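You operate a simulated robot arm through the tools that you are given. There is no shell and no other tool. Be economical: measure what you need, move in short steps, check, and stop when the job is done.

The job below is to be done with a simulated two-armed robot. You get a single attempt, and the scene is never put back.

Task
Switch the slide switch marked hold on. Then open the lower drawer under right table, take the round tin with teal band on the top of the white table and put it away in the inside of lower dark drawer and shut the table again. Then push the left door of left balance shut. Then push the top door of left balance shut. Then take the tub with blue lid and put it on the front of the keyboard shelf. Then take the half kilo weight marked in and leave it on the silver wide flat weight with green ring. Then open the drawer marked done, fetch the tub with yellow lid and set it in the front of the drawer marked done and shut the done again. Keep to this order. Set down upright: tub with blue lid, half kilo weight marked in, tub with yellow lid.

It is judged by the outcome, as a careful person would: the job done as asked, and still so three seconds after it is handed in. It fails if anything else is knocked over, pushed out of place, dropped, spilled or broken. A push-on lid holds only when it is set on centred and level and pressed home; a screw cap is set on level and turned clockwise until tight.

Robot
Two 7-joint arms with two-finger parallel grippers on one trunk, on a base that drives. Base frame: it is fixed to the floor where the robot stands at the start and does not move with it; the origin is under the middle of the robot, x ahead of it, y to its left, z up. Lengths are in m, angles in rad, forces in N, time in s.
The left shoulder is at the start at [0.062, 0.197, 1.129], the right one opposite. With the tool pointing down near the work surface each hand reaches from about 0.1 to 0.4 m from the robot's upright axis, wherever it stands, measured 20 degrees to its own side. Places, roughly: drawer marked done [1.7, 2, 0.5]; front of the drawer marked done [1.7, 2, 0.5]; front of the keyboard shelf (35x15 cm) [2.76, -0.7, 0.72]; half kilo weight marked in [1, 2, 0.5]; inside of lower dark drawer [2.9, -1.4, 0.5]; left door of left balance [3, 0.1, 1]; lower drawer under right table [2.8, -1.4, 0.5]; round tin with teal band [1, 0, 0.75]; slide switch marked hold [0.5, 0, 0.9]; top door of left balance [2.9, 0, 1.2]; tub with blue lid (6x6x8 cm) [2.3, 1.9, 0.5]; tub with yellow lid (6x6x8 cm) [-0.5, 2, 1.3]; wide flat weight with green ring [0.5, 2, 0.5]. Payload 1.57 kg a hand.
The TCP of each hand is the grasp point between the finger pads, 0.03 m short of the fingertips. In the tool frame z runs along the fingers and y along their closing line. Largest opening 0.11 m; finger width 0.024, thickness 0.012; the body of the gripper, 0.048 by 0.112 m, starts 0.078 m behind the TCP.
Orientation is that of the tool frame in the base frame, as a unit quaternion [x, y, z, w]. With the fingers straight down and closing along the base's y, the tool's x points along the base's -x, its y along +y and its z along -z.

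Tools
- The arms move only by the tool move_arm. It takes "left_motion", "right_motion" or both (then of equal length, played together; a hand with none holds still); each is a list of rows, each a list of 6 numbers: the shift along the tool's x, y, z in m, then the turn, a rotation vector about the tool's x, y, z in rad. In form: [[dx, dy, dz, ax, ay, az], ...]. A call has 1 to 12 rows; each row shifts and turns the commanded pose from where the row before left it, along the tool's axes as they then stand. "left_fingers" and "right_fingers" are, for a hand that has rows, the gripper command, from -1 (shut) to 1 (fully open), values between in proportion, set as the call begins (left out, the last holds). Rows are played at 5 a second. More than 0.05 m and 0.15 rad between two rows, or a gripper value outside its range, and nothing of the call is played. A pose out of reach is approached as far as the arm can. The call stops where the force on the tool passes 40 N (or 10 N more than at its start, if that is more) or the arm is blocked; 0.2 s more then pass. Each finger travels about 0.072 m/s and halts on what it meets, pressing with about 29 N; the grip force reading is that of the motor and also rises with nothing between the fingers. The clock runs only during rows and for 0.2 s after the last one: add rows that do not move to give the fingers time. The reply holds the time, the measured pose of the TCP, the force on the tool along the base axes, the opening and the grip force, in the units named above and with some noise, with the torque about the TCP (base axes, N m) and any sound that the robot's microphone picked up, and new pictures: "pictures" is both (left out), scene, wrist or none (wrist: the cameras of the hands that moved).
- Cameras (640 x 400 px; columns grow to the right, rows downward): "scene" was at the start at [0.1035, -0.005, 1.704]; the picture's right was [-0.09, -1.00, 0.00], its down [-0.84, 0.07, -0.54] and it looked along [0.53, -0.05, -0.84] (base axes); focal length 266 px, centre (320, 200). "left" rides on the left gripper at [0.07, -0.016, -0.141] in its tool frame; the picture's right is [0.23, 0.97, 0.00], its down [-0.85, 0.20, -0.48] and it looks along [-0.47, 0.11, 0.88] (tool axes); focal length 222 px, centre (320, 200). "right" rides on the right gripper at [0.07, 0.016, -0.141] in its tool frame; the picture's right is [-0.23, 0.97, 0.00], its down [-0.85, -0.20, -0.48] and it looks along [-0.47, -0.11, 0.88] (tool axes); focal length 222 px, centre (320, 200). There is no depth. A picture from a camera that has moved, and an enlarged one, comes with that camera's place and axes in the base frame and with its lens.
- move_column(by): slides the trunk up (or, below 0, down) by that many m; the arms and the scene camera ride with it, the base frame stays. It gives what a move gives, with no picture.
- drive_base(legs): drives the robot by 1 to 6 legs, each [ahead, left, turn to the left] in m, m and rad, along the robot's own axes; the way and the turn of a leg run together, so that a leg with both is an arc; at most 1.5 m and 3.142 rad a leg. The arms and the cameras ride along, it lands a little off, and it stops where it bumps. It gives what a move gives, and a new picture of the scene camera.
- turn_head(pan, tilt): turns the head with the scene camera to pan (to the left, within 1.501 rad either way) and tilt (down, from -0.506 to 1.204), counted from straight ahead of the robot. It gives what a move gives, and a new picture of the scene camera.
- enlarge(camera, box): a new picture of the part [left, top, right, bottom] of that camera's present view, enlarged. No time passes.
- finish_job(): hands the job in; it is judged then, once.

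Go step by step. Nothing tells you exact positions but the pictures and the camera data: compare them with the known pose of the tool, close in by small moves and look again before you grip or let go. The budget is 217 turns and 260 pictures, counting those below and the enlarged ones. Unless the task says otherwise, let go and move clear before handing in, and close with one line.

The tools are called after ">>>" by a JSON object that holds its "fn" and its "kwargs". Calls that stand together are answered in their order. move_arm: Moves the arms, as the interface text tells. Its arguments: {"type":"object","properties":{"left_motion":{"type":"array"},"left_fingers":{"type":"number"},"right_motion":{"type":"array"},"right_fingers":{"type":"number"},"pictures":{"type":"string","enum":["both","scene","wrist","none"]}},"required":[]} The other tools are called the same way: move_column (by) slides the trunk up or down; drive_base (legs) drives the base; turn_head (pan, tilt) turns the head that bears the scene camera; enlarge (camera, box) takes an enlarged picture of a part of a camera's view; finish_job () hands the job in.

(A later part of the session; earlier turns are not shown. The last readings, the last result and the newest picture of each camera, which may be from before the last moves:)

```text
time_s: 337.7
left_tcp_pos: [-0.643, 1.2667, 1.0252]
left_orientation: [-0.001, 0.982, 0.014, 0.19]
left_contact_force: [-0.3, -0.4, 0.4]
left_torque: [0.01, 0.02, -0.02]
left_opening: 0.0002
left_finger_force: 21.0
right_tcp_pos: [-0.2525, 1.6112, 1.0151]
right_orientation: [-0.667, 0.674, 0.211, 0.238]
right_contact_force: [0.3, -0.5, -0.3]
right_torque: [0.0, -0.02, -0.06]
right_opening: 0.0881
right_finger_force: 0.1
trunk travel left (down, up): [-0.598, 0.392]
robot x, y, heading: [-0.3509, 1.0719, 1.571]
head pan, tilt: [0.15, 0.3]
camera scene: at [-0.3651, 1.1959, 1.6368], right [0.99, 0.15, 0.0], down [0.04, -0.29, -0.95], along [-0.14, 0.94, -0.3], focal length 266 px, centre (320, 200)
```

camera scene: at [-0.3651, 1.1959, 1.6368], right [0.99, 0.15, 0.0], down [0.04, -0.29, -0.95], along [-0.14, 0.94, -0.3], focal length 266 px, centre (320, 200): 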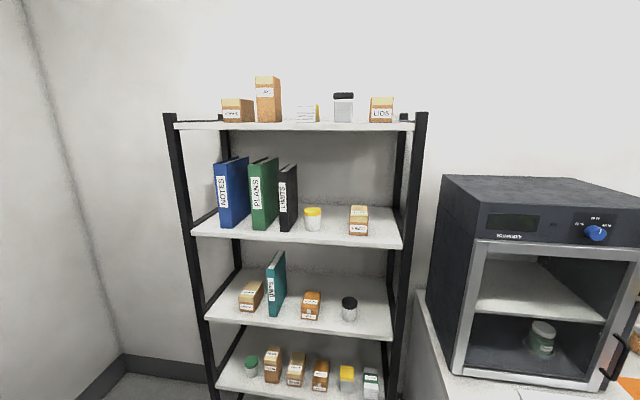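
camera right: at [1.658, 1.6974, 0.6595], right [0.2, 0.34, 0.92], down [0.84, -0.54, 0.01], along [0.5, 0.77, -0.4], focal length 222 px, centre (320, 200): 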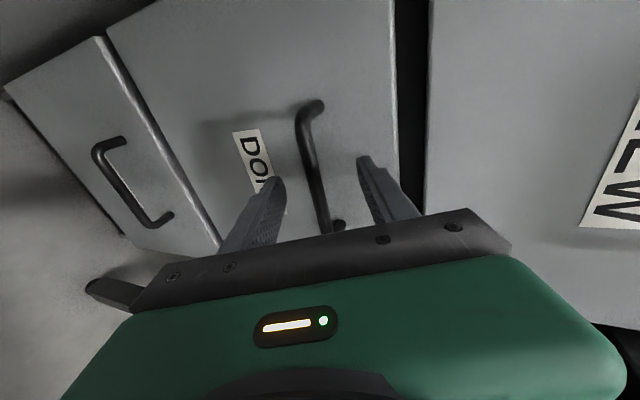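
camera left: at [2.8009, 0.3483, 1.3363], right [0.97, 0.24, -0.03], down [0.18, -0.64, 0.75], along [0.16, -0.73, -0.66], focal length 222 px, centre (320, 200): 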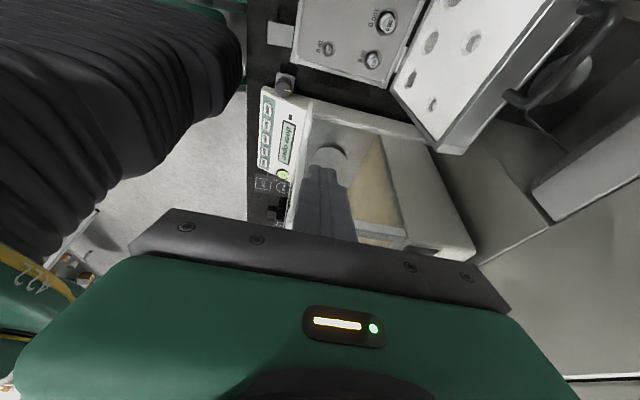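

The tub with yellow lid is on the second shelf at about z 1.3, between a binder and a box. I raise the trunk and pitch the hand for a side grip.

>>> {"fn": "move_column", "kwargs": {"by": 0.33}}

>>> {"fn": "move_arm", "kwargs": {"right_motion": [[0, 0, 0.015, 0, -0.13, 0], [0, 0, 0.015, 0, -0.13, 0], [0, 0, 0.015, 0, -0.13, 0], [0, 0, 0, 0, 0, 0]], "right_fingers": 0.5, "pictures": "wrist"}}

>>> {"fn": "turn_head", "kwargs": {"pan": -0.05, "tilt": 0.55}}

>>> {"fn": "enlarge", "kwargs": {"camera": "scene", "box": [180, 60, 400, 260]}}

```text
time_s: 341.0
left_tcp_pos: [-0.6433, 1.2677, 1.3555]
left_orientation: [-0.001, 0.982, 0.015, 0.19]
left_contact_force: [0.3, 1.2, 0.4]
left_torque: [-0.02, 0.0, -0.03]
left_opening: 0.0002
left_finger_force: 21.3
right_tcp_pos: [-0.255, 1.6091, 1.3444]
right_orientation: [-0.668, 0.673, 0.211, 0.238]
right_contact_force: [0.4, -0.7, 0.2]
right_torque: [-0.02, 0.03, -0.02]
right_opening: 0.088
right_finger_force: 0.1
trunk travel left (down, up): [-0.928, 0.062]
robot x, y, heading: [-0.3559, 1.0707, 1.568]
head pan, tilt: [0.15, 0.3]
```

```text
time_s: 342.0
left_tcp_pos: [-0.6432, 1.2657, 1.3554]
left_orientation: [0.0, 0.982, 0.014, 0.19]
left_contact_force: [-0.3, 0.3, 0.1]
left_torque: [0.01, -0.01, 0.03]
left_opening: 0.0002
left_finger_force: 21.5
right_tcp_pos: [-0.2512, 1.6415, 1.3128]
right_orientation: [-0.613, 0.614, 0.338, 0.364]
right_contact_force: [0.5, 0.5, 0.2]
right_torque: [0.03, -0.02, 0.03]
right_opening: 0.0826
right_finger_force: 0.0
trunk travel left (down, up): [-0.928, 0.062]
robot x, y, heading: [-0.3549, 1.0689, 1.57]
head pan, tilt: [0.15, 0.3]
camera right: at [-0.2708, 1.4847, 1.3241], right [-0.98, 0.14, 0.16], down [0.17, 0.02, 0.99], along [0.13, 0.99, -0.04], focal length 222 px, centre (320, 200)
```

right: 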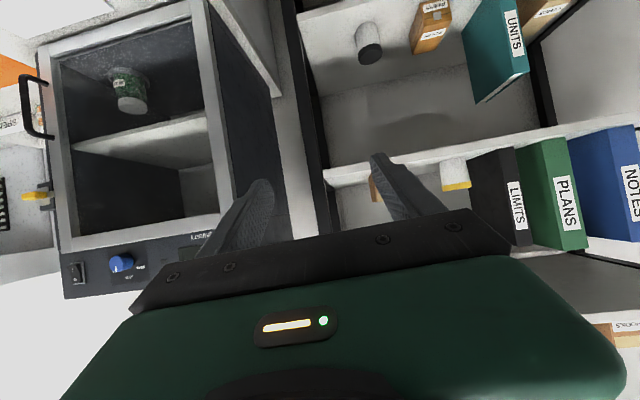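

```text
time_s: 342.8
left_tcp_pos: [-0.6432, 1.2674, 1.3556]
left_orientation: [0.0, 0.982, 0.014, 0.19]
left_contact_force: [0.4, -0.6, 0.4]
left_torque: [-0.02, 0.01, 0.0]
left_opening: 0.0
left_finger_force: 21.3
right_tcp_pos: [-0.2525, 1.6412, 1.3134]
right_orientation: [-0.614, 0.614, 0.338, 0.364]
right_contact_force: [0.8, 0.2, -0.1]
right_torque: [-0.04, 0.01, -0.02]
right_opening: 0.0826
right_finger_force: 0.0
trunk travel left (down, up): [-0.928, 0.062]
robot x, y, heading: [-0.3522, 1.0713, 1.57]
head pan, tilt: [-0.051, 0.55]
camera scene: at [-0.3487, 1.1934, 1.9439], right [1.0, -0.05, 0.0], down [-0.03, -0.52, -0.85], along [0.04, 0.85, -0.52], focal length 266 px, centre (320, 200)
```

scene: 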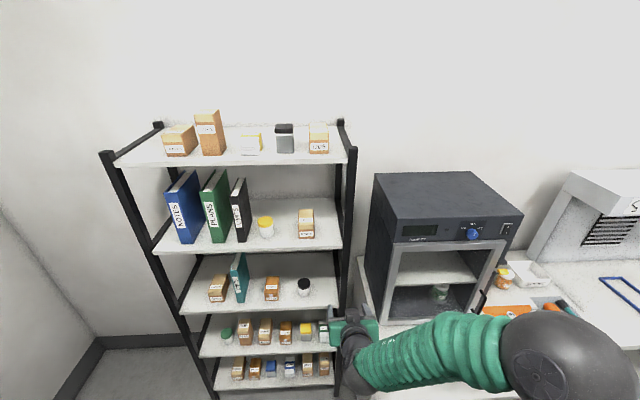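

```text
2.00 times, centred on (290, 160) of scene
camera zoom: at [-0.3487, 1.1934, 1.9439], right [1.0, -0.05, 0.0], down [-0.03, -0.52, -0.85], along [0.04, 0.85, -0.52], focal length 531 px, centre (380, 280)
```

zoom: 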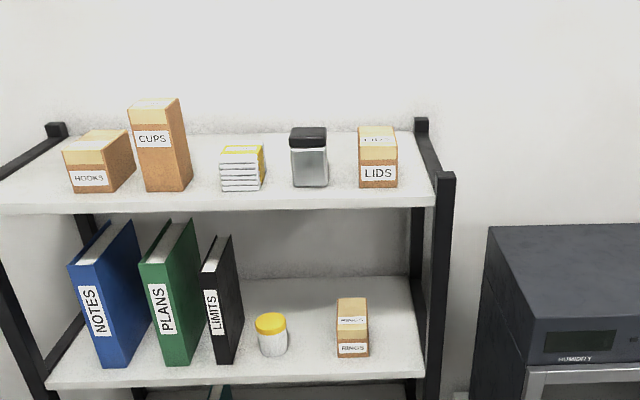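

Tub centre is about [-0.524, 2.043, 1.295], with the binder some 5 cm to its left. I align and approach.

>>> {"fn": "drive_base", "kwargs": {"legs": [[0.0, 0.27, 0], [0.22, 0, 0]]}}

>>> {"fn": "enlarge", "kwargs": {"camera": "right", "box": [0, 0, 640, 400]}}

>>> {"fn": "enlarge", "kwargs": {"camera": "scene", "box": [200, 140, 440, 320]}}

```text
time_s: 345.9
left_tcp_pos: [-0.9179, 1.4771, 1.356]
left_orientation: [-0.004, 0.982, 0.016, 0.189]
left_contact_force: [-0.4, 0.1, -0.3]
left_torque: [-0.03, 0.02, 0.03]
left_opening: 0.0
left_finger_force: 21.3
right_tcp_pos: [-0.5267, 1.8562, 1.3169]
right_orientation: [0.615, -0.612, -0.339, -0.364]
right_contact_force: [0.1, -0.3, -0.4]
right_torque: [0.02, 0.0, 0.0]
right_opening: 0.0826
right_finger_force: 0.0
trunk travel left (down, up): [-0.928, 0.062]
robot x, y, heading: [-0.6262, 1.294, 1.575]
head pan, tilt: [-0.051, 0.55]
camera scene: at [-0.62, 1.4038, 1.9444], right [1.0, -0.04, 0.0], down [-0.02, -0.52, -0.85], along [0.04, 0.85, -0.52], focal length 266 px, centre (320, 200)
```

scene: 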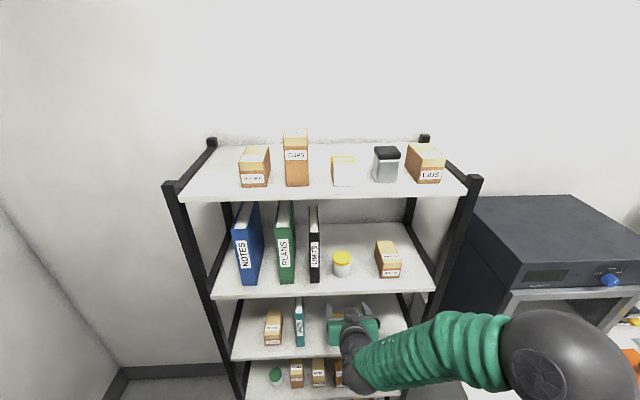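

```text
1.00 times, centred on (320, 200) of right (not enlarged: the box is as wide or as high as the picture)
camera zoom: at [-0.5469, 1.6983, 1.3262], right [-0.98, 0.13, 0.16], down [0.17, 0.02, 0.99], along [0.12, 0.99, -0.04], focal length 222 px, centre (320, 200)
```

zoom: 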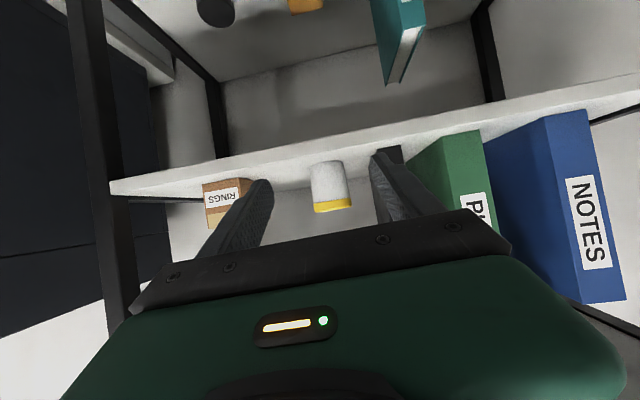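

```text
2.22 times, centred on (320, 230) of scene
camera zoom: at [-0.62, 1.4038, 1.9444], right [1.0, -0.04, 0.0], down [-0.02, -0.52, -0.85], along [0.04, 0.85, -0.52], focal length 590 px, centre (320, 133)
```

zoom: 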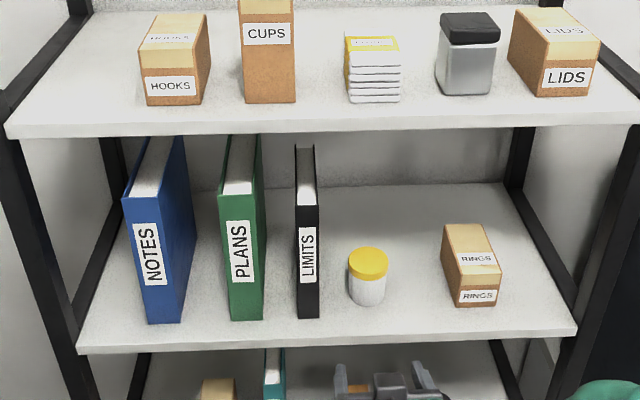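

>>> {"fn": "drive_base", "kwargs": {"legs": [[0.09, 0, 0]]}}

>>> {"fn": "move_arm", "kwargs": {"right_motion": [[-0.002, 0, 0.03, 0, 0, 0], [-0.014, 0, 0.024, 0, 0, 0], [0, 0, 0, 0, 0, 0]], "right_fingers": 0.345, "pictures": "wrist"}}

>>> {"fn": "enlarge", "kwargs": {"camera": "scene", "box": [240, 180, 420, 330]}}

```text
time_s: 347.1
left_tcp_pos: [-0.9237, 1.5579, 1.3554]
left_orientation: [-0.002, 0.981, 0.02, 0.191]
left_contact_force: [0.0, -0.1, 0.6]
left_torque: [0.02, -0.02, 0.01]
left_opening: 0.0001
left_finger_force: 21.9
right_tcp_pos: [-0.5335, 1.9361, 1.3211]
right_orientation: [0.614, -0.61, -0.34, -0.369]
right_contact_force: [-0.5, -0.5, -0.8]
right_torque: [-0.01, -0.01, 0.0]
right_opening: 0.0827
right_finger_force: 0.0
trunk travel left (down, up): [-0.928, 0.062]
robot x, y, heading: [-0.6288, 1.3821, 1.577]
head pan, tilt: [-0.051, 0.55]
camera scene: at [-0.6288, 1.4805, 1.9453], right [1.0, -0.05, 0.0], down [-0.02, -0.51, -0.86], along [0.04, 0.86, -0.51], focal length 266 px, centre (320, 200)
```

scene: 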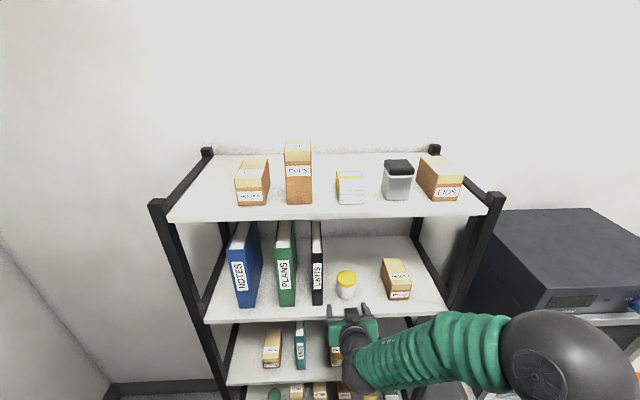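

```text
time_s: 347.9
left_tcp_pos: [-0.9202, 1.5675, 1.3558]
left_orientation: [-0.003, 0.982, 0.016, 0.19]
left_contact_force: [-0.5, 0.2, -0.3]
left_torque: [0.05, -0.01, 0.03]
left_opening: 0.0001
left_finger_force: 21.7
right_tcp_pos: [-0.5287, 2.0004, 1.302]
right_orientation: [0.614, -0.612, -0.339, -0.366]
right_contact_force: [-1.1, -0.8, -0.5]
right_torque: [0.0, -0.04, -0.01]
right_opening: 0.0741
right_finger_force: 0.0
trunk travel left (down, up): [-0.928, 0.062]
robot x, y, heading: [-0.6264, 1.3773, 1.577]
head pan, tilt: [-0.051, 0.55]
camera right: at [-0.5484, 1.843, 1.3121], right [-0.98, 0.13, 0.16], down [0.17, 0.01, 0.99], along [0.12, 0.99, -0.04], focal length 222 px, centre (320, 200)
```

right: 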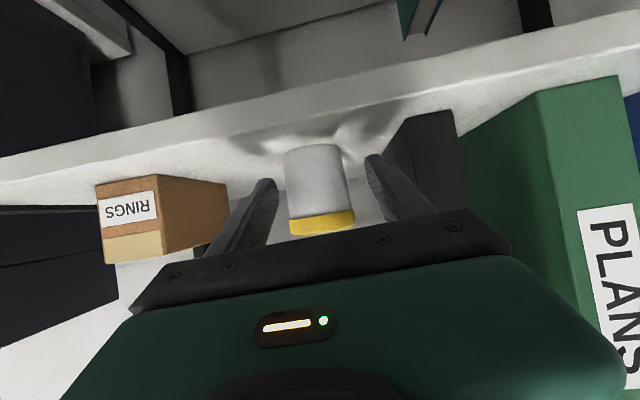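

```text
2.67 times, centred on (330, 255) of scene
camera zoom: at [-0.623, 1.4944, 1.9444], right [1.0, -0.05, 0.0], down [-0.02, -0.52, -0.85], along [0.04, 0.85, -0.52], focal length 708 px, centre (293, 53)
```

zoom: 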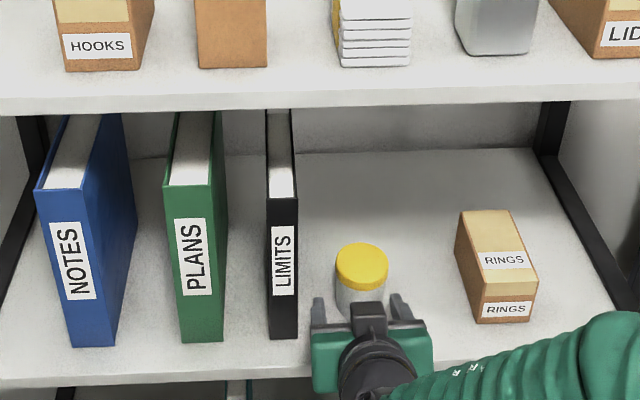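

>>> {"fn": "move_arm", "kwargs": {"right_motion": [[-0.0085, -0.003, 0.0194, 0, 0, 0], [-0.0085, -0.002, 0.0193, 0, 0, 0], [0, 0, 0, 0, 0, 0]], "pictures": "none"}}

>>> {"fn": "move_arm", "kwargs": {"right_motion": [[0, 0, 0, 0, 0, 0], [0, 0, 0, 0, 0, 0], [0, 0, 0, 0, 0, 0], [0, 0, 0, 0, 0, 0], [0, 0, 0, 0, 0, 0]], "right_fingers": -1, "pictures": "wrist"}}

```text
time_s: 348.6
left_tcp_pos: [-0.9185, 1.5719, 1.3562]
left_orientation: [-0.003, 0.982, 0.016, 0.19]
left_contact_force: [0.5, -0.4, 0.7]
left_torque: [-0.01, 0.01, 0.01]
left_opening: 0.0
left_finger_force: 21.2
right_tcp_pos: [-0.523, 2.0484, 1.2953]
right_orientation: [0.616, -0.611, -0.34, -0.364]
right_contact_force: [0.4, -0.2, 0.3]
right_torque: [-0.01, 0.01, 0.01]
right_opening: 0.0741
right_finger_force: 0.0
trunk travel left (down, up): [-0.928, 0.062]
robot x, y, heading: [-0.6251, 1.3757, 1.571]
head pan, tilt: [-0.051, 0.55]
```

```text
time_s: 349.9
left_tcp_pos: [-0.9203, 1.5734, 1.354]
left_orientation: [-0.003, 0.981, 0.015, 0.192]
left_contact_force: [-0.7, 0.1, -0.1]
left_torque: [-0.02, 0.01, 0.02]
left_opening: 0.0
left_finger_force: 21.1
right_tcp_pos: [-0.5253, 2.0487, 1.2941]
right_orientation: [0.616, -0.612, -0.337, -0.364]
right_contact_force: [-1.4, -0.3, 2.0]
right_torque: [0.01, 0.06, 0.02]
right_opening: 0.0576
right_finger_force: 29.2
trunk travel left (down, up): [-0.928, 0.062]
robot x, y, heading: [-0.6321, 1.3785, 1.575]
head pan, tilt: [-0.051, 0.55]
camera right: at [-0.5437, 1.8911, 1.3058], right [-0.98, 0.13, 0.16], down [0.17, 0.02, 0.99], along [0.12, 0.99, -0.04], focal length 222 px, centre (320, 200)
```

right: 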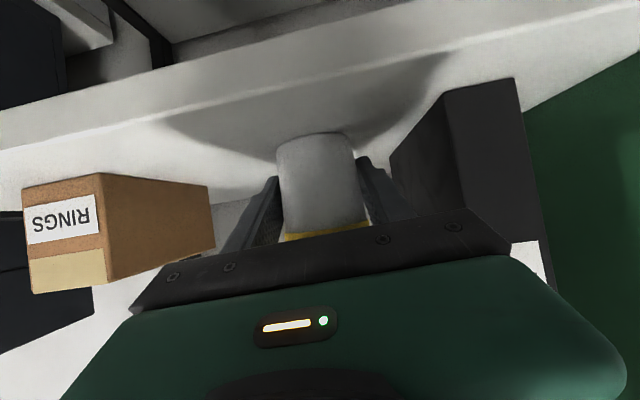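

>>> {"fn": "move_arm", "kwargs": {"right_motion": [[-0.0043, 0, -0.0025, 0, 0, 0], [-0.0086, 0, -0.0051, 0, 0, 0], [-0.0086, 0, -0.0051, 0, 0, 0], [-0.0086, 0, -0.0051, 0, 0, 0], [0, 0, 0, 0, 0, 0]], "pictures": "wrist"}}

>>> {"fn": "drive_base", "kwargs": {"legs": [[-0.3, 0, 0]]}}

>>> {"fn": "enlarge", "kwargs": {"camera": "right", "box": [0, 0, 640, 400]}}

```text
time_s: 351.1
left_tcp_pos: [-0.9206, 1.5744, 1.3561]
left_orientation: [-0.003, 0.981, 0.014, 0.191]
left_contact_force: [0.0, -0.3, 0.3]
left_torque: [-0.01, 0.0, 0.01]
left_opening: 0.0
left_finger_force: 21.5
right_tcp_pos: [-0.5248, 2.0492, 1.33]
right_orientation: [0.615, -0.612, -0.338, -0.364]
right_contact_force: [0.4, -0.8, -1.3]
right_torque: [0.01, -0.02, -0.03]
right_opening: 0.058
right_finger_force: 28.6
trunk travel left (down, up): [-0.928, 0.062]
robot x, y, heading: [-0.6276, 1.381, 1.575]
head pan, tilt: [-0.051, 0.55]
camera right: at [-0.5438, 1.8912, 1.3417], right [-0.98, 0.13, 0.16], down [0.17, 0.02, 0.99], along [0.12, 0.99, -0.04], focal length 222 px, centre (320, 200)
```

right: 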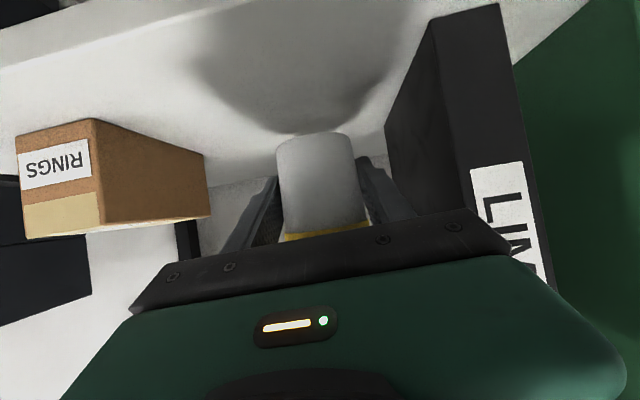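

```text
time_s: 353.1
left_tcp_pos: [-0.9182, 1.2823, 1.3546]
left_orientation: [-0.001, 0.982, 0.013, 0.191]
left_contact_force: [0.4, 0.3, 0.0]
left_torque: [0.01, 0.02, -0.01]
left_opening: 0.0
left_finger_force: 21.5
right_tcp_pos: [-0.5212, 1.7549, 1.328]
right_orientation: [0.614, -0.614, -0.336, -0.364]
right_contact_force: [0.8, -0.4, -1.0]
right_torque: [0.01, -0.04, 0.0]
right_opening: 0.0577
right_finger_force: 29.2
trunk travel left (down, up): [-0.928, 0.062]
robot x, y, heading: [-0.6255, 1.0835, 1.57]
head pan, tilt: [-0.051, 0.55]
camera scene: at [-0.6231, 1.2131, 1.9432], right [1.0, -0.05, 0.0], down [-0.03, -0.53, -0.85], along [0.04, 0.85, -0.53], focal length 266 px, centre (320, 200)
```

scene: 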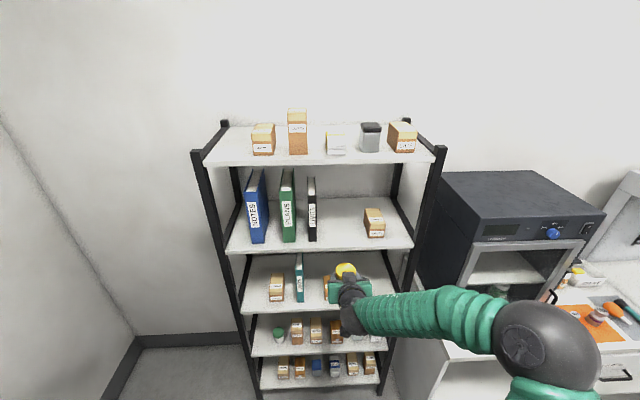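

```text
1.00 times, centred on (320, 200) of right (not enlarged: the box is as wide or as high as the picture)
camera zoom: at [-0.5407, 1.5977, 1.3395], right [-0.98, 0.13, 0.16], down [0.17, 0.02, 0.99], along [0.13, 0.99, -0.04], focal length 222 px, centre (320, 200)
```

zoom: 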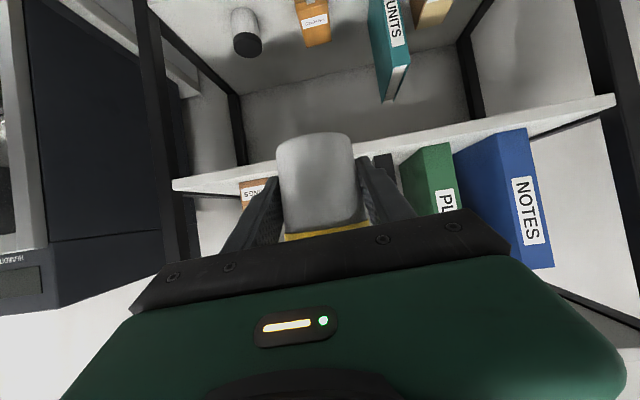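

>>> {"fn": "move_arm", "kwargs": {"right_motion": [[0.019, 0, -0.0323, 0, 0, 0], [0.019, 0, -0.0323, 0, 0, 0], [0.019, 0, -0.0323, 0, 0, 0], [0.019, 0, -0.0323, 0, 0, 0], [0, 0, 0, 0, 0, 0]], "pictures": "none"}}

```text
time_s: 354.3
left_tcp_pos: [-0.9192, 1.2752, 1.3562]
left_orientation: [-0.001, 0.981, 0.016, 0.191]
left_contact_force: [0.3, -0.5, -0.2]
left_torque: [0.01, -0.01, 0.01]
left_opening: 0.0
left_finger_force: 21.5
right_tcp_pos: [-0.5243, 1.5962, 1.3314]
right_orientation: [0.614, -0.612, -0.338, -0.366]
right_contact_force: [-0.8, -0.8, -1.2]
right_torque: [0.01, 0.02, 0.02]
right_opening: 0.0576
right_finger_force: 29.1
trunk travel left (down, up): [-0.928, 0.062]
robot x, y, heading: [-0.6274, 1.083, 1.572]
head pan, tilt: [-0.051, 0.55]
```

>>> {"fn": "drive_base", "kwargs": {"legs": [[0, -1.3, 0], [0, -0.94, 0]]}}

>>> {"fn": "turn_head", "kwargs": {"pan": -0.1, "tilt": 0.85}}

>>> {"fn": "enlarge", "kwargs": {"camera": "scene", "box": [240, 120, 440, 300]}}

```text
time_s: 365.3
left_tcp_pos: [1.3228, 1.2241, 1.3551]
left_orientation: [0.03, 0.981, 0.009, 0.192]
left_contact_force: [-0.3, -0.2, -0.8]
left_torque: [0.0, -0.01, 0.01]
left_opening: 0.0
left_finger_force: 21.4
right_tcp_pos: [1.7351, 1.5218, 1.3309]
right_orientation: [-0.596, 0.63, 0.326, 0.376]
right_contact_force: [0.0, 0.3, -1.4]
right_torque: [-0.03, -0.02, -0.01]
right_opening: 0.0573
right_finger_force: 29.5
trunk travel left (down, up): [-0.928, 0.062]
robot x, y, heading: [1.604, 1.0116, 1.51]
head pan, tilt: [-0.051, 0.55]
camera scene: at [1.6114, 1.1345, 1.9438], right [0.99, -0.11, 0.0], down [-0.06, -0.52, -0.85], along [0.1, 0.85, -0.52], focal length 266 px, centre (320, 200)
```

scene: 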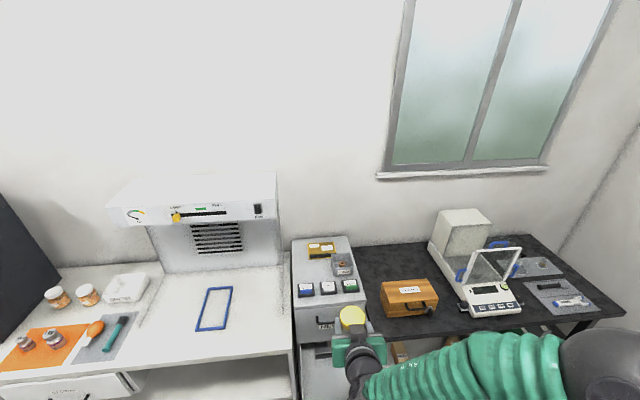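

```text
time_s: 366.1
left_tcp_pos: [1.3257, 1.2226, 1.3542]
left_orientation: [0.03, 0.981, 0.009, 0.19]
left_contact_force: [-0.1, -0.4, 0.5]
left_torque: [0.03, 0.01, 0.0]
left_opening: 0.0002
left_finger_force: 21.4
right_tcp_pos: [1.7414, 1.5212, 1.3308]
right_orientation: [-0.595, 0.632, 0.326, 0.375]
right_contact_force: [-0.2, 0.1, 0.0]
right_torque: [-0.03, -0.01, -0.03]
right_opening: 0.0575
right_finger_force: 28.7
trunk travel left (down, up): [-0.928, 0.062]
robot x, y, heading: [1.6041, 1.0124, 1.511]
head pan, tilt: [-0.099, 0.85]
camera scene: at [1.6204, 1.122, 1.9185], right [0.99, -0.16, 0.0], down [-0.12, -0.74, -0.66], along [0.1, 0.65, -0.75], focal length 266 px, centre (320, 200)
```

scene: 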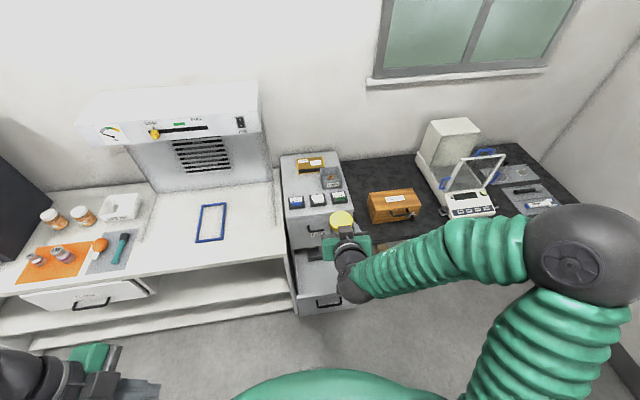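

```text
2.22 times, centred on (340, 210) of scene
camera zoom: at [1.6204, 1.122, 1.9185], right [0.99, -0.16, 0.0], down [-0.12, -0.74, -0.66], along [0.1, 0.65, -0.75], focal length 590 px, centre (276, 178)
```

zoom: 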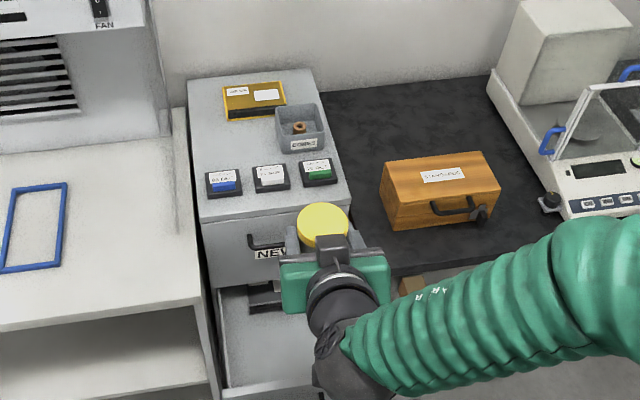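

>>> {"fn": "drive_base", "kwargs": {"legs": [[0.0, -0.022, 0.06]]}}

>>> {"fn": "move_column", "kwargs": {"by": -0.4}}

>>> {"fn": "enlarge", "kwargs": {"camera": "scene", "box": [240, 140, 440, 320]}}

>>> {"fn": "enlarge", "kwargs": {"camera": "right", "box": [0, 0, 640, 400]}}

```text
time_s: 366.9
left_tcp_pos: [1.3403, 1.2052, 1.356]
left_orientation: [-0.001, 0.982, 0.014, 0.189]
left_contact_force: [0.4, 0.1, 0.8]
left_torque: [0.01, 0.0, -0.01]
left_opening: 0.0
left_finger_force: 21.0
right_tcp_pos: [1.7333, 1.5273, 1.3292]
right_orientation: [0.614, -0.613, -0.339, -0.363]
right_contact_force: [-0.8, -1.0, -1.9]
right_torque: [0.02, 0.01, 0.03]
right_opening: 0.0574
right_finger_force: 28.4
trunk travel left (down, up): [-0.928, 0.062]
robot x, y, heading: [1.6265, 1.0084, 1.573]
head pan, tilt: [-0.099, 0.85]
camera scene: at [1.6477, 1.1223, 1.9183], right [0.99, -0.1, -0.01], down [-0.08, -0.75, -0.66], along [0.06, 0.66, -0.75], focal length 266 px, centre (320, 200)
```

scene: 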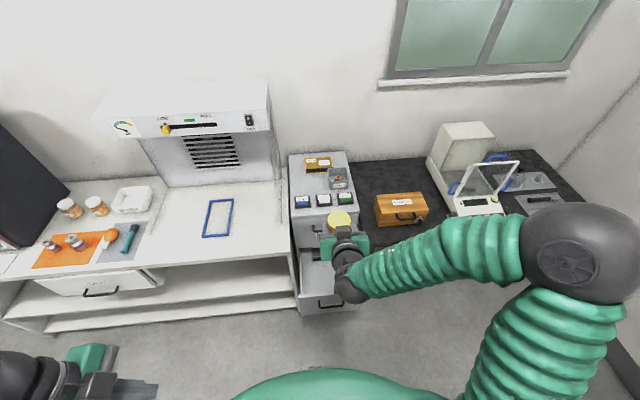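

```text
time_s: 370.8
left_tcp_pos: [1.3323, 1.2055, 0.9544]
left_orientation: [0.0, 0.981, 0.015, 0.193]
left_contact_force: [0.2, 0.0, 0.5]
left_torque: [-0.01, 0.01, -0.05]
left_opening: 0.0
left_finger_force: 21.4
right_tcp_pos: [1.7269, 1.5277, 0.9319]
right_orientation: [0.614, -0.613, -0.336, -0.368]
right_contact_force: [0.3, 0.3, -1.1]
right_torque: [0.01, -0.01, 0.02]
right_opening: 0.0572
right_finger_force: 28.9
trunk travel left (down, up): [-0.528, 0.462]
robot x, y, heading: [1.6291, 1.0107, 1.572]
head pan, tilt: [-0.099, 0.85]
```

```text
2.22 times, centred on (340, 230) of scene
camera zoom: at [1.6351, 1.121, 1.5185], right [1.0, -0.1, 0.0], down [-0.07, -0.75, -0.66], along [0.07, 0.66, -0.75], focal length 590 px, centre (276, 133)
```

zoom: 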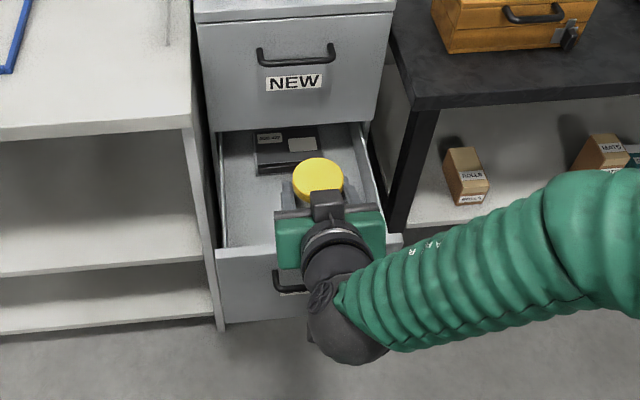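

```text
1.00 times, centred on (320, 200) of right (not enlarged: the box is as wide or as high as the picture)
camera zoom: at [1.7064, 1.37, 0.9422], right [-0.98, 0.13, 0.16], down [0.16, 0.02, 0.99], along [0.13, 0.99, -0.04], focal length 222 px, centre (320, 200)
```

zoom: 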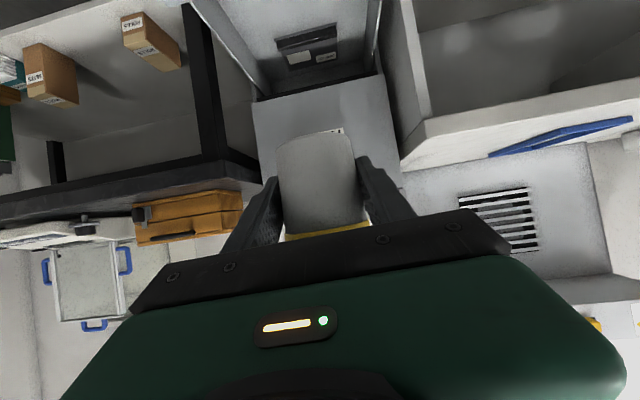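

The drawer is too deep for a pitched grip over its front wall, so I'll set the tub on the free end of the white bench and regrip it from above. Bench top is about z 0.88 with front edge y 1.71.

>>> {"fn": "move_column", "kwargs": {"by": 0.06}}

>>> {"fn": "drive_base", "kwargs": {"legs": [[0, 0.29, 0], [0.2, 0, 0]]}}

>>> {"fn": "enlarge", "kwargs": {"camera": "scene", "box": [200, 120, 440, 300]}}

>>> {"fn": "enlarge", "kwargs": {"camera": "right", "box": [0, 0, 640, 400]}}

```text
time_s: 371.8
left_tcp_pos: [1.3324, 1.2046, 1.0141]
left_orientation: [-0.001, 0.981, 0.014, 0.193]
left_contact_force: [-0.2, 0.1, -0.1]
left_torque: [0.01, 0.01, -0.05]
left_opening: 0.0
left_finger_force: 21.4
right_tcp_pos: [1.7268, 1.5272, 0.9907]
right_orientation: [0.614, -0.613, -0.335, -0.367]
right_contact_force: [0.0, -0.1, -1.4]
right_torque: [-0.02, 0.01, -0.01]
right_opening: 0.0573
right_finger_force: 28.8
trunk travel left (down, up): [-0.588, 0.402]
robot x, y, heading: [1.6269, 1.0085, 1.566]
head pan, tilt: [-0.099, 0.85]
```

```text
time_s: 375.0
left_tcp_pos: [1.039, 1.4051, 1.013]
left_orientation: [0.001, 0.981, 0.015, 0.194]
left_contact_force: [0.8, -0.4, -0.9]
left_torque: [-0.02, 0.03, 0.01]
left_opening: 0.0001
left_finger_force: 21.7
right_tcp_pos: [1.4336, 1.7298, 0.9929]
right_orientation: [0.614, -0.612, -0.335, -0.368]
right_contact_force: [0.5, 0.5, -0.7]
right_torque: [0.03, 0.03, -0.01]
right_opening: 0.0575
right_finger_force: 29.2
trunk travel left (down, up): [-0.588, 0.402]
robot x, y, heading: [1.3385, 1.2124, 1.569]
head pan, tilt: [-0.099, 0.85]
camera scene: at [1.339, 1.3212, 1.5786], right [0.99, -0.1, 0.0], down [-0.07, -0.75, -0.66], along [0.07, 0.66, -0.75], focal length 266 px, centre (320, 200)
```

scene: 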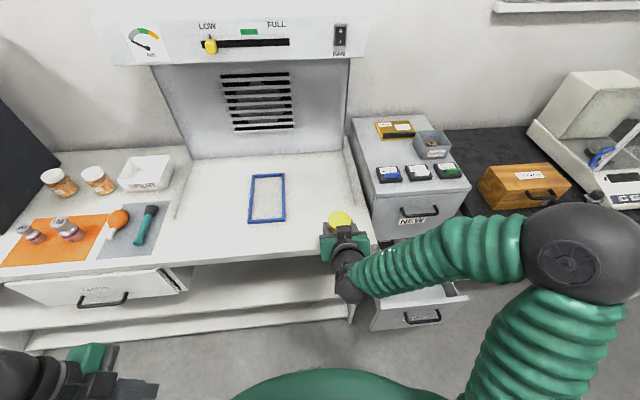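

```text
2.22 times, centred on (320, 210) of scene
camera zoom: at [1.339, 1.3212, 1.5786], right [0.99, -0.1, 0.0], down [-0.07, -0.75, -0.66], along [0.07, 0.66, -0.75], focal length 590 px, centre (320, 178)
```

zoom: 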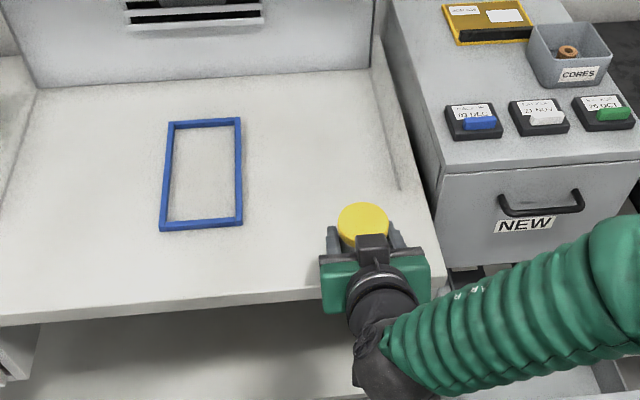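

```text
1.00 times, centred on (320, 200) of right (not enlarged: the box is as wide or as high as the picture)
camera zoom: at [1.414, 1.5708, 1.0029], right [-0.98, 0.14, 0.15], down [0.16, 0.01, 0.99], along [0.13, 0.99, -0.04], focal length 222 px, centre (320, 200)
```

zoom: 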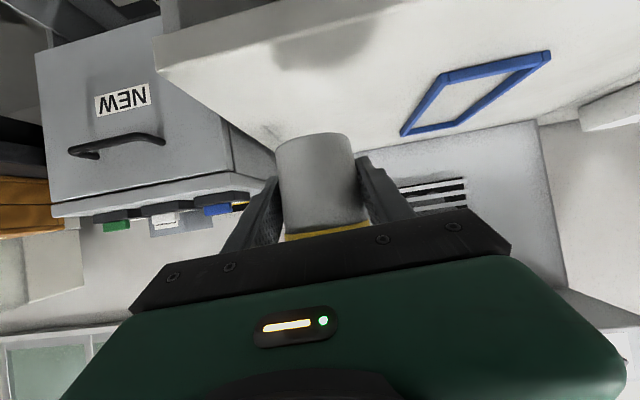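

>>> {"fn": "move_arm", "kwargs": {"right_motion": [[-0.015, 0, 0.026, 0, 0, 0], [-0.0155, 0, 0.0257, 0, 0, 0], [0.0172, 0, 0.0102, 0, 0, 0], [0.0172, 0, 0.0102, 0, 0, 0], [0.0086, 0, 0.0051, 0, 0, 0], [0, 0, 0, 0, 0, 0]], "pictures": "wrist"}}

```text
time_s: 376.4
left_tcp_pos: [1.0418, 1.4074, 1.0138]
left_orientation: [0.001, 0.981, 0.014, 0.192]
left_contact_force: [0.2, -0.8, 0.3]
left_torque: [0.0, -0.01, -0.03]
left_opening: 0.0001
left_finger_force: 21.4
right_tcp_pos: [1.4399, 1.7897, 0.9412]
right_orientation: [0.613, -0.613, -0.336, -0.367]
right_contact_force: [0.2, 0.5, -1.0]
right_torque: [0.01, 0.02, 0.0]
right_opening: 0.0575
right_finger_force: 29.4
trunk travel left (down, up): [-0.588, 0.402]
robot x, y, heading: [1.3357, 1.2155, 1.566]
head pan, tilt: [-0.099, 0.85]
camera right: at [1.4205, 1.6321, 0.9517], right [-0.98, 0.13, 0.16], down [0.16, 0.02, 0.99], along [0.13, 0.99, -0.04], focal length 222 px, centre (320, 200)
```

right: 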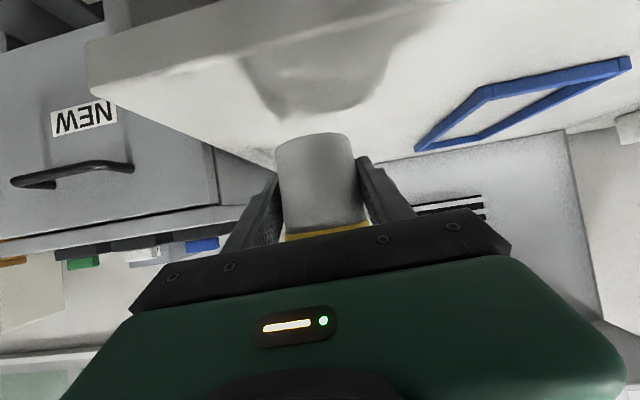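

>>> {"fn": "move_arm", "kwargs": {"right_motion": [[0.0086, 0, 0.0051, 0, 0, 0], [0.0043, 0, 0.0025, 0, 0, 0], [0, 0, 0, 0, 0, 0]], "pictures": "none"}}

>>> {"fn": "move_arm", "kwargs": {"right_motion": [[0.0035, 0, 0.002, 0, 0, 0], [0.0035, 0, 0.002, 0, 0, 0], [0, 0, 0, 0, 0, 0]], "pictures": "wrist"}}

```text
time_s: 377.2
left_tcp_pos: [1.0419, 1.4072, 1.0155]
left_orientation: [0.0, 0.981, 0.015, 0.192]
left_contact_force: [-0.2, -0.3, 0.3]
left_torque: [0.0, 0.02, -0.03]
left_opening: 0.0002
left_finger_force: 21.7
right_tcp_pos: [1.4424, 1.7893, 0.9265]
right_orientation: [-0.613, 0.614, 0.336, 0.367]
right_contact_force: [0.0, -0.2, -1.0]
right_torque: [0.0, -0.03, -0.03]
right_opening: 0.0576
right_finger_force: 29.1
trunk travel left (down, up): [-0.588, 0.402]
robot x, y, heading: [1.3348, 1.2136, 1.567]
head pan, tilt: [-0.099, 0.85]
```

```text
time_s: 378.0
left_tcp_pos: [1.0433, 1.4065, 1.0139]
left_orientation: [0.0, 0.981, 0.014, 0.192]
left_contact_force: [0.3, 0.3, -0.2]
left_torque: [-0.03, 0.01, 0.02]
left_opening: 0.0001
left_finger_force: 21.4
right_tcp_pos: [1.4422, 1.7886, 0.9173]
right_orientation: [0.614, -0.613, -0.336, -0.366]
right_contact_force: [0.1, 0.2, -0.1]
right_torque: [0.05, 0.02, -0.01]
right_opening: 0.0575
right_finger_force: 28.9
trunk travel left (down, up): [-0.588, 0.402]
robot x, y, heading: [1.3407, 1.214, 1.568]
head pan, tilt: [-0.099, 0.85]
camera right: at [1.422, 1.6322, 0.9282], right [-0.98, 0.14, 0.16], down [0.16, 0.02, 0.99], along [0.13, 0.99, -0.04], focal length 222 px, centre (320, 200)
```

right: 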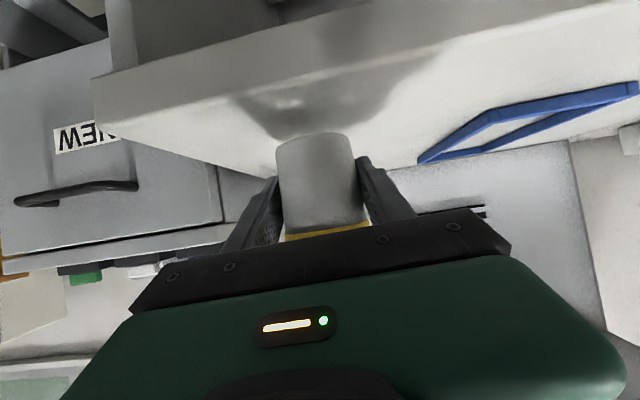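

Nearly there; shadow meets the base. Another few millimetres.

>>> {"fn": "move_arm", "kwargs": {"right_motion": [[0.0035, 0, 0.002, 0, 0, 0], [0, 0, 0, 0, 0, 0]], "pictures": "none"}}

>>> {"fn": "move_arm", "kwargs": {"right_motion": [[0.0035, 0, 0.002, 0, 0, 0], [0, 0, 0, 0, 0, 0]], "pictures": "none"}}

```text
time_s: 378.6
left_tcp_pos: [1.0419, 1.4073, 1.014]
left_orientation: [0.001, 0.981, 0.014, 0.192]
left_contact_force: [-0.2, 0.3, -0.6]
left_torque: [-0.02, 0.0, 0.0]
left_opening: 0.0
left_finger_force: 21.6
right_tcp_pos: [1.4414, 1.7882, 0.913]
right_orientation: [-0.613, 0.614, 0.335, 0.367]
right_contact_force: [-1.2, -1.3, -0.6]
right_torque: [-0.01, 0.0, -0.01]
right_opening: 0.0573
right_finger_force: 28.9
trunk travel left (down, up): [-0.588, 0.402]
robot x, y, heading: [1.3392, 1.2106, 1.566]
head pan, tilt: [-0.099, 0.85]
```

```text
time_s: 379.2
left_tcp_pos: [1.0433, 1.4071, 1.0133]
left_orientation: [0.001, 0.981, 0.014, 0.191]
left_contact_force: [1.1, -0.5, 0.1]
left_torque: [-0.01, 0.03, -0.02]
left_opening: 0.0
left_finger_force: 20.9
right_tcp_pos: [1.4419, 1.7867, 0.91]
right_orientation: [0.613, -0.613, -0.337, -0.367]
right_contact_force: [-0.4, 0.2, -1.3]
right_torque: [0.04, 0.0, -0.01]
right_opening: 0.0574
right_finger_force: 29.1
trunk travel left (down, up): [-0.588, 0.402]
robot x, y, heading: [1.3353, 1.2146, 1.573]
head pan, tilt: [-0.099, 0.85]
```

>>> {"fn": "move_arm", "kwargs": {"right_motion": [[0.0035, 0, 0.002, 0, 0, 0], [0.0026, 0, 0.0015, 0, 0, 0], [0, 0, 0, 0, 0, 0]], "pictures": "none"}}

>>> {"fn": "enlarge", "kwargs": {"camera": "right", "box": [200, 60, 440, 260]}}

```text
time_s: 380.0
left_tcp_pos: [1.0421, 1.4063, 1.0148]
left_orientation: [0.0, 0.981, 0.014, 0.192]
left_contact_force: [0.0, 0.3, 0.3]
left_torque: [0.02, 0.0, -0.02]
left_opening: 0.0001
left_finger_force: 21.2
right_tcp_pos: [1.4425, 1.7882, 0.9029]
right_orientation: [0.613, -0.613, -0.336, -0.367]
right_contact_force: [-0.3, -0.8, -1.8]
right_torque: [0.03, -0.03, 0.0]
right_opening: 0.0575
right_finger_force: 28.9
trunk travel left (down, up): [-0.588, 0.402]
robot x, y, heading: [1.3372, 1.2113, 1.567]
head pan, tilt: [-0.099, 0.85]
```

```text
2.00 times, centred on (320, 160) of right
camera zoom: at [1.4224, 1.6312, 0.9139], right [-0.98, 0.14, 0.16], down [0.16, 0.02, 0.99], along [0.13, 0.99, -0.04], focal length 444 px, centre (320, 280)
```

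zoom: 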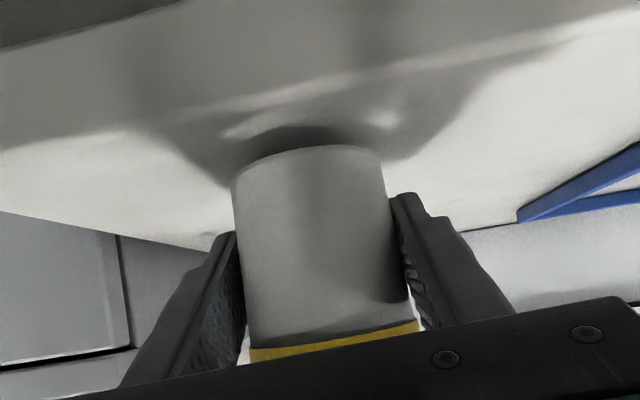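

>>> {"fn": "move_arm", "kwargs": {"right_motion": [[0.0026, 0, 0.0015, 0, 0, 0], [0.0026, 0, 0.0015, 0, 0, 0], [0, 0, 0, 0, 0, 0]], "pictures": "none"}}

>>> {"fn": "move_arm", "kwargs": {"right_motion": [[0.0026, 0, 0.0015, 0, 0, 0], [0, 0, 0, 0, 0, 0]], "pictures": "none"}}

```text
time_s: 380.8
left_tcp_pos: [1.0426, 1.4074, 1.0148]
left_orientation: [0.001, 0.981, 0.013, 0.192]
left_contact_force: [-0.4, 0.8, 0.8]
left_torque: [0.03, 0.01, 0.02]
left_opening: 0.0
left_finger_force: 21.2
right_tcp_pos: [1.4439, 1.7899, 0.8987]
right_orientation: [0.614, -0.613, -0.336, -0.367]
right_contact_force: [0.8, -0.2, -0.8]
right_torque: [0.02, -0.04, -0.01]
right_opening: 0.0573
right_finger_force: 29.0
trunk travel left (down, up): [-0.588, 0.402]
robot x, y, heading: [1.3352, 1.2155, 1.564]
head pan, tilt: [-0.099, 0.85]
```

```text
time_s: 381.4
left_tcp_pos: [1.0428, 1.4075, 1.0142]
left_orientation: [0.001, 0.981, 0.014, 0.192]
left_contact_force: [-0.1, -0.2, 0.0]
left_torque: [-0.04, 0.0, -0.01]
left_opening: 0.0002
left_finger_force: 22.0
right_tcp_pos: [1.4429, 1.7891, 0.8942]
right_orientation: [-0.613, 0.613, 0.336, 0.367]
right_contact_force: [0.7, 0.5, 1.1]
right_torque: [0.04, 0.03, 0.01]
right_opening: 0.0573
right_finger_force: 29.4
trunk travel left (down, up): [-0.588, 0.402]
robot x, y, heading: [1.3368, 1.2139, 1.57]
head pan, tilt: [-0.099, 0.85]
```

>>> {"fn": "move_arm", "kwargs": {"right_motion": [[0.0014, 0, 0.0008, 0, 0, 0], [0, 0, 0, 0, 0, 0]], "pictures": "none"}}

```text
time_s: 382.0
left_tcp_pos: [1.0416, 1.4058, 1.0148]
left_orientation: [0.001, 0.981, 0.014, 0.192]
left_contact_force: [-0.1, -0.1, 0.1]
left_torque: [-0.02, 0.0, 0.05]
left_opening: 0.0
left_finger_force: 21.0
right_tcp_pos: [1.443, 1.7885, 0.8936]
right_orientation: [0.614, -0.612, -0.337, -0.368]
right_contact_force: [-0.3, 1.6, 13.5]
right_torque: [-0.04, 0.33, -0.03]
right_opening: 0.0574
right_finger_force: 29.3
trunk travel left (down, up): [-0.588, 0.402]
robot x, y, heading: [1.3369, 1.2114, 1.573]
head pan, tilt: [-0.099, 0.85]
```

Set down on the bench. I release, back out, and turn the hand vertical.

>>> {"fn": "move_arm", "kwargs": {"right_motion": [[0, 0, 0, 0, 0, 0], [0, 0, 0, 0, 0, 0], [0.0051, 0, -0.0086, 0, 0, 0], [0.0102, 0, -0.0172, 0, 0, 0], [0.0152, 0, -0.0259, 0, 0, 0], [0.0203, 0, -0.0345, 0, 0, 0], [0.0152, 0, -0.0259, 0, 0, 0], [-0.043, 0, -0.0254, 0, 0, 0], [-0.043, 0, -0.0254, 0, 0, 0], [-0.043, 0, -0.0254, 0, 0, 0]], "right_fingers": 0.5, "pictures": "none"}}

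>>> {"fn": "move_arm", "kwargs": {"right_motion": [[0, 0, 0, 0, 0.1308, 0], [0, 0, 0, 0, 0.1308, 0], [0, 0, 0, 0, 0.1308, 0], [0, 0, 0, 0, 0.1308, 0], [0, 0, 0, 0, 0.1308, 0], [0, 0, 0, 0, 0.1308, 0], [0, 0, 0, 0, 0.1308, 0], [0, 0, 0, 0, 0.1308, 0], [0, 0, 0, 0, 0, 0]], "pictures": "both"}}

```text
time_s: 384.2
left_tcp_pos: [1.0423, 1.4052, 1.0146]
left_orientation: [0.002, 0.981, 0.014, 0.192]
left_contact_force: [-0.1, -0.3, -0.7]
left_torque: [0.0, 0.05, 0.03]
left_opening: 0.0
left_finger_force: 21.0
right_tcp_pos: [1.414, 1.6912, 1.0335]
right_orientation: [0.614, -0.612, -0.336, -0.367]
right_contact_force: [-0.4, -0.2, -0.4]
right_torque: [0.03, 0.0, -0.02]
right_opening: 0.0827
right_finger_force: 0.1
right hand out of reach, approached as far as the arm can: row 7, 8, 9
trunk travel left (down, up): [-0.588, 0.402]
robot x, y, heading: [1.3376, 1.2127, 1.567]
head pan, tilt: [-0.099, 0.85]
```

```text
time_s: 386.2
left_tcp_pos: [1.043, 1.4071, 1.0137]
left_orientation: [0.0, 0.981, 0.015, 0.192]
left_contact_force: [-0.2, 0.6, 1.1]
left_torque: [0.0, 0.03, 0.02]
left_opening: 0.0
left_finger_force: 21.0
right_tcp_pos: [1.4129, 1.6922, 1.033]
right_orientation: [-0.7, 0.714, -0.016, 0.012]
right_contact_force: [-0.5, -0.1, 0.9]
right_torque: [0.02, -0.01, -0.02]
right_opening: 0.0827
right_finger_force: 0.1
trunk travel left (down, up): [-0.588, 0.402]
robot x, y, heading: [1.3379, 1.21, 1.568]
head pan, tilt: [-0.099, 0.85]
camera scene: at [1.3452, 1.3225, 1.5785], right [0.99, -0.1, 0.0], down [-0.08, -0.75, -0.66], along [0.07, 0.66, -0.75], focal length 266 px, centre (320, 200)
camera right: at [1.3905, 1.6228, 1.1736], right [-0.97, 0.25, -0.04], down [0.2, 0.85, 0.48], along [0.15, 0.46, -0.88], focal length 222 px, centre (320, 200)
```

scene: 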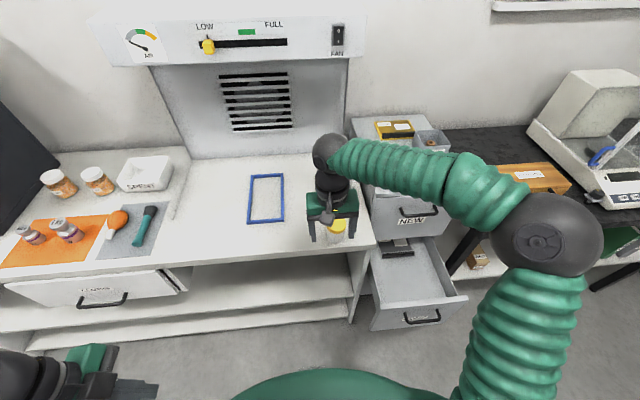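
right: 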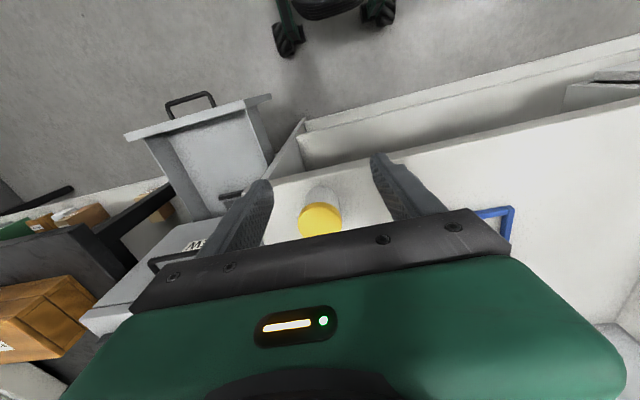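

>>> {"fn": "move_arm", "kwargs": {"right_motion": [[-0.03, -0.01, 0, -0.04, 0, 0], [-0.03, -0.01, 0, 0, 0, 0], [-0.028, -0.007, 0, 0, 0, 0], [0, 0, 0.03, 0, 0, 0], [0, 0, 0, 0, 0, 0]], "pictures": "wrist"}}

>>> {"fn": "enlarge", "kwargs": {"camera": "right", "box": [200, 120, 440, 260]}}

```text
time_s: 387.4
left_tcp_pos: [1.0429, 1.4065, 1.0136]
left_orientation: [0.001, 0.981, 0.014, 0.192]
left_contact_force: [-0.6, -0.3, 0.2]
left_torque: [0.02, 0.01, 0.02]
left_opening: 0.0
left_finger_force: 21.4
right_tcp_pos: [1.4428, 1.7811, 1.0005]
right_orientation: [-0.699, 0.715, -0.001, -0.002]
right_contact_force: [0.2, 0.3, -0.1]
right_torque: [-0.03, 0.01, 0.0]
right_opening: 0.0828
right_finger_force: 0.1
trunk travel left (down, up): [-0.588, 0.402]
robot x, y, heading: [1.3362, 1.2148, 1.566]
head pan, tilt: [-0.099, 0.85]
camera right: at [1.4256, 1.7106, 1.1437], right [-0.97, 0.25, 0.0], down [0.22, 0.85, 0.47], along [0.12, 0.46, -0.88], focal length 222 px, centre (320, 200)
```

right: 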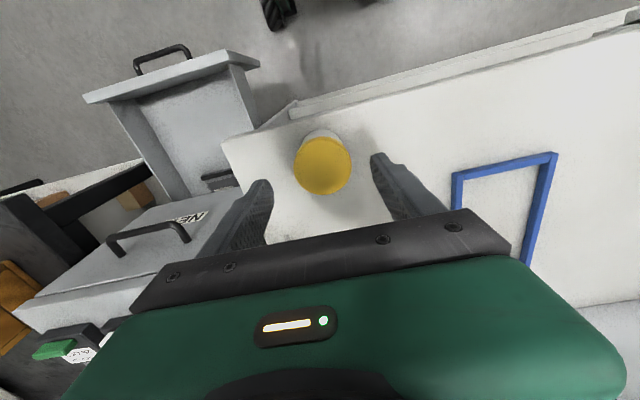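

```text
2.67 times, centred on (320, 190) of right
camera zoom: at [1.4256, 1.7106, 1.1437], right [-0.97, 0.25, 0.0], down [0.22, 0.85, 0.47], along [0.12, 0.46, -0.88], focal length 592 px, centre (320, 227)
```

zoom: 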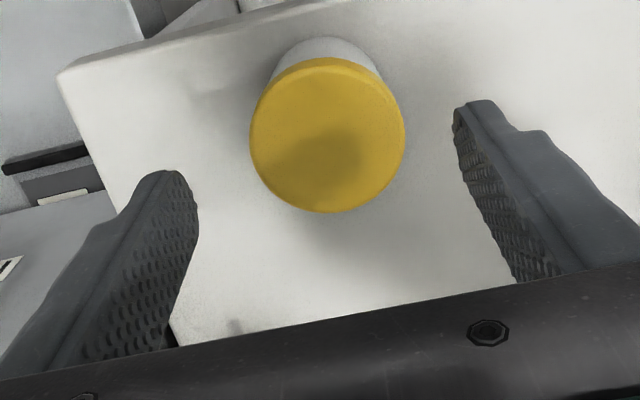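

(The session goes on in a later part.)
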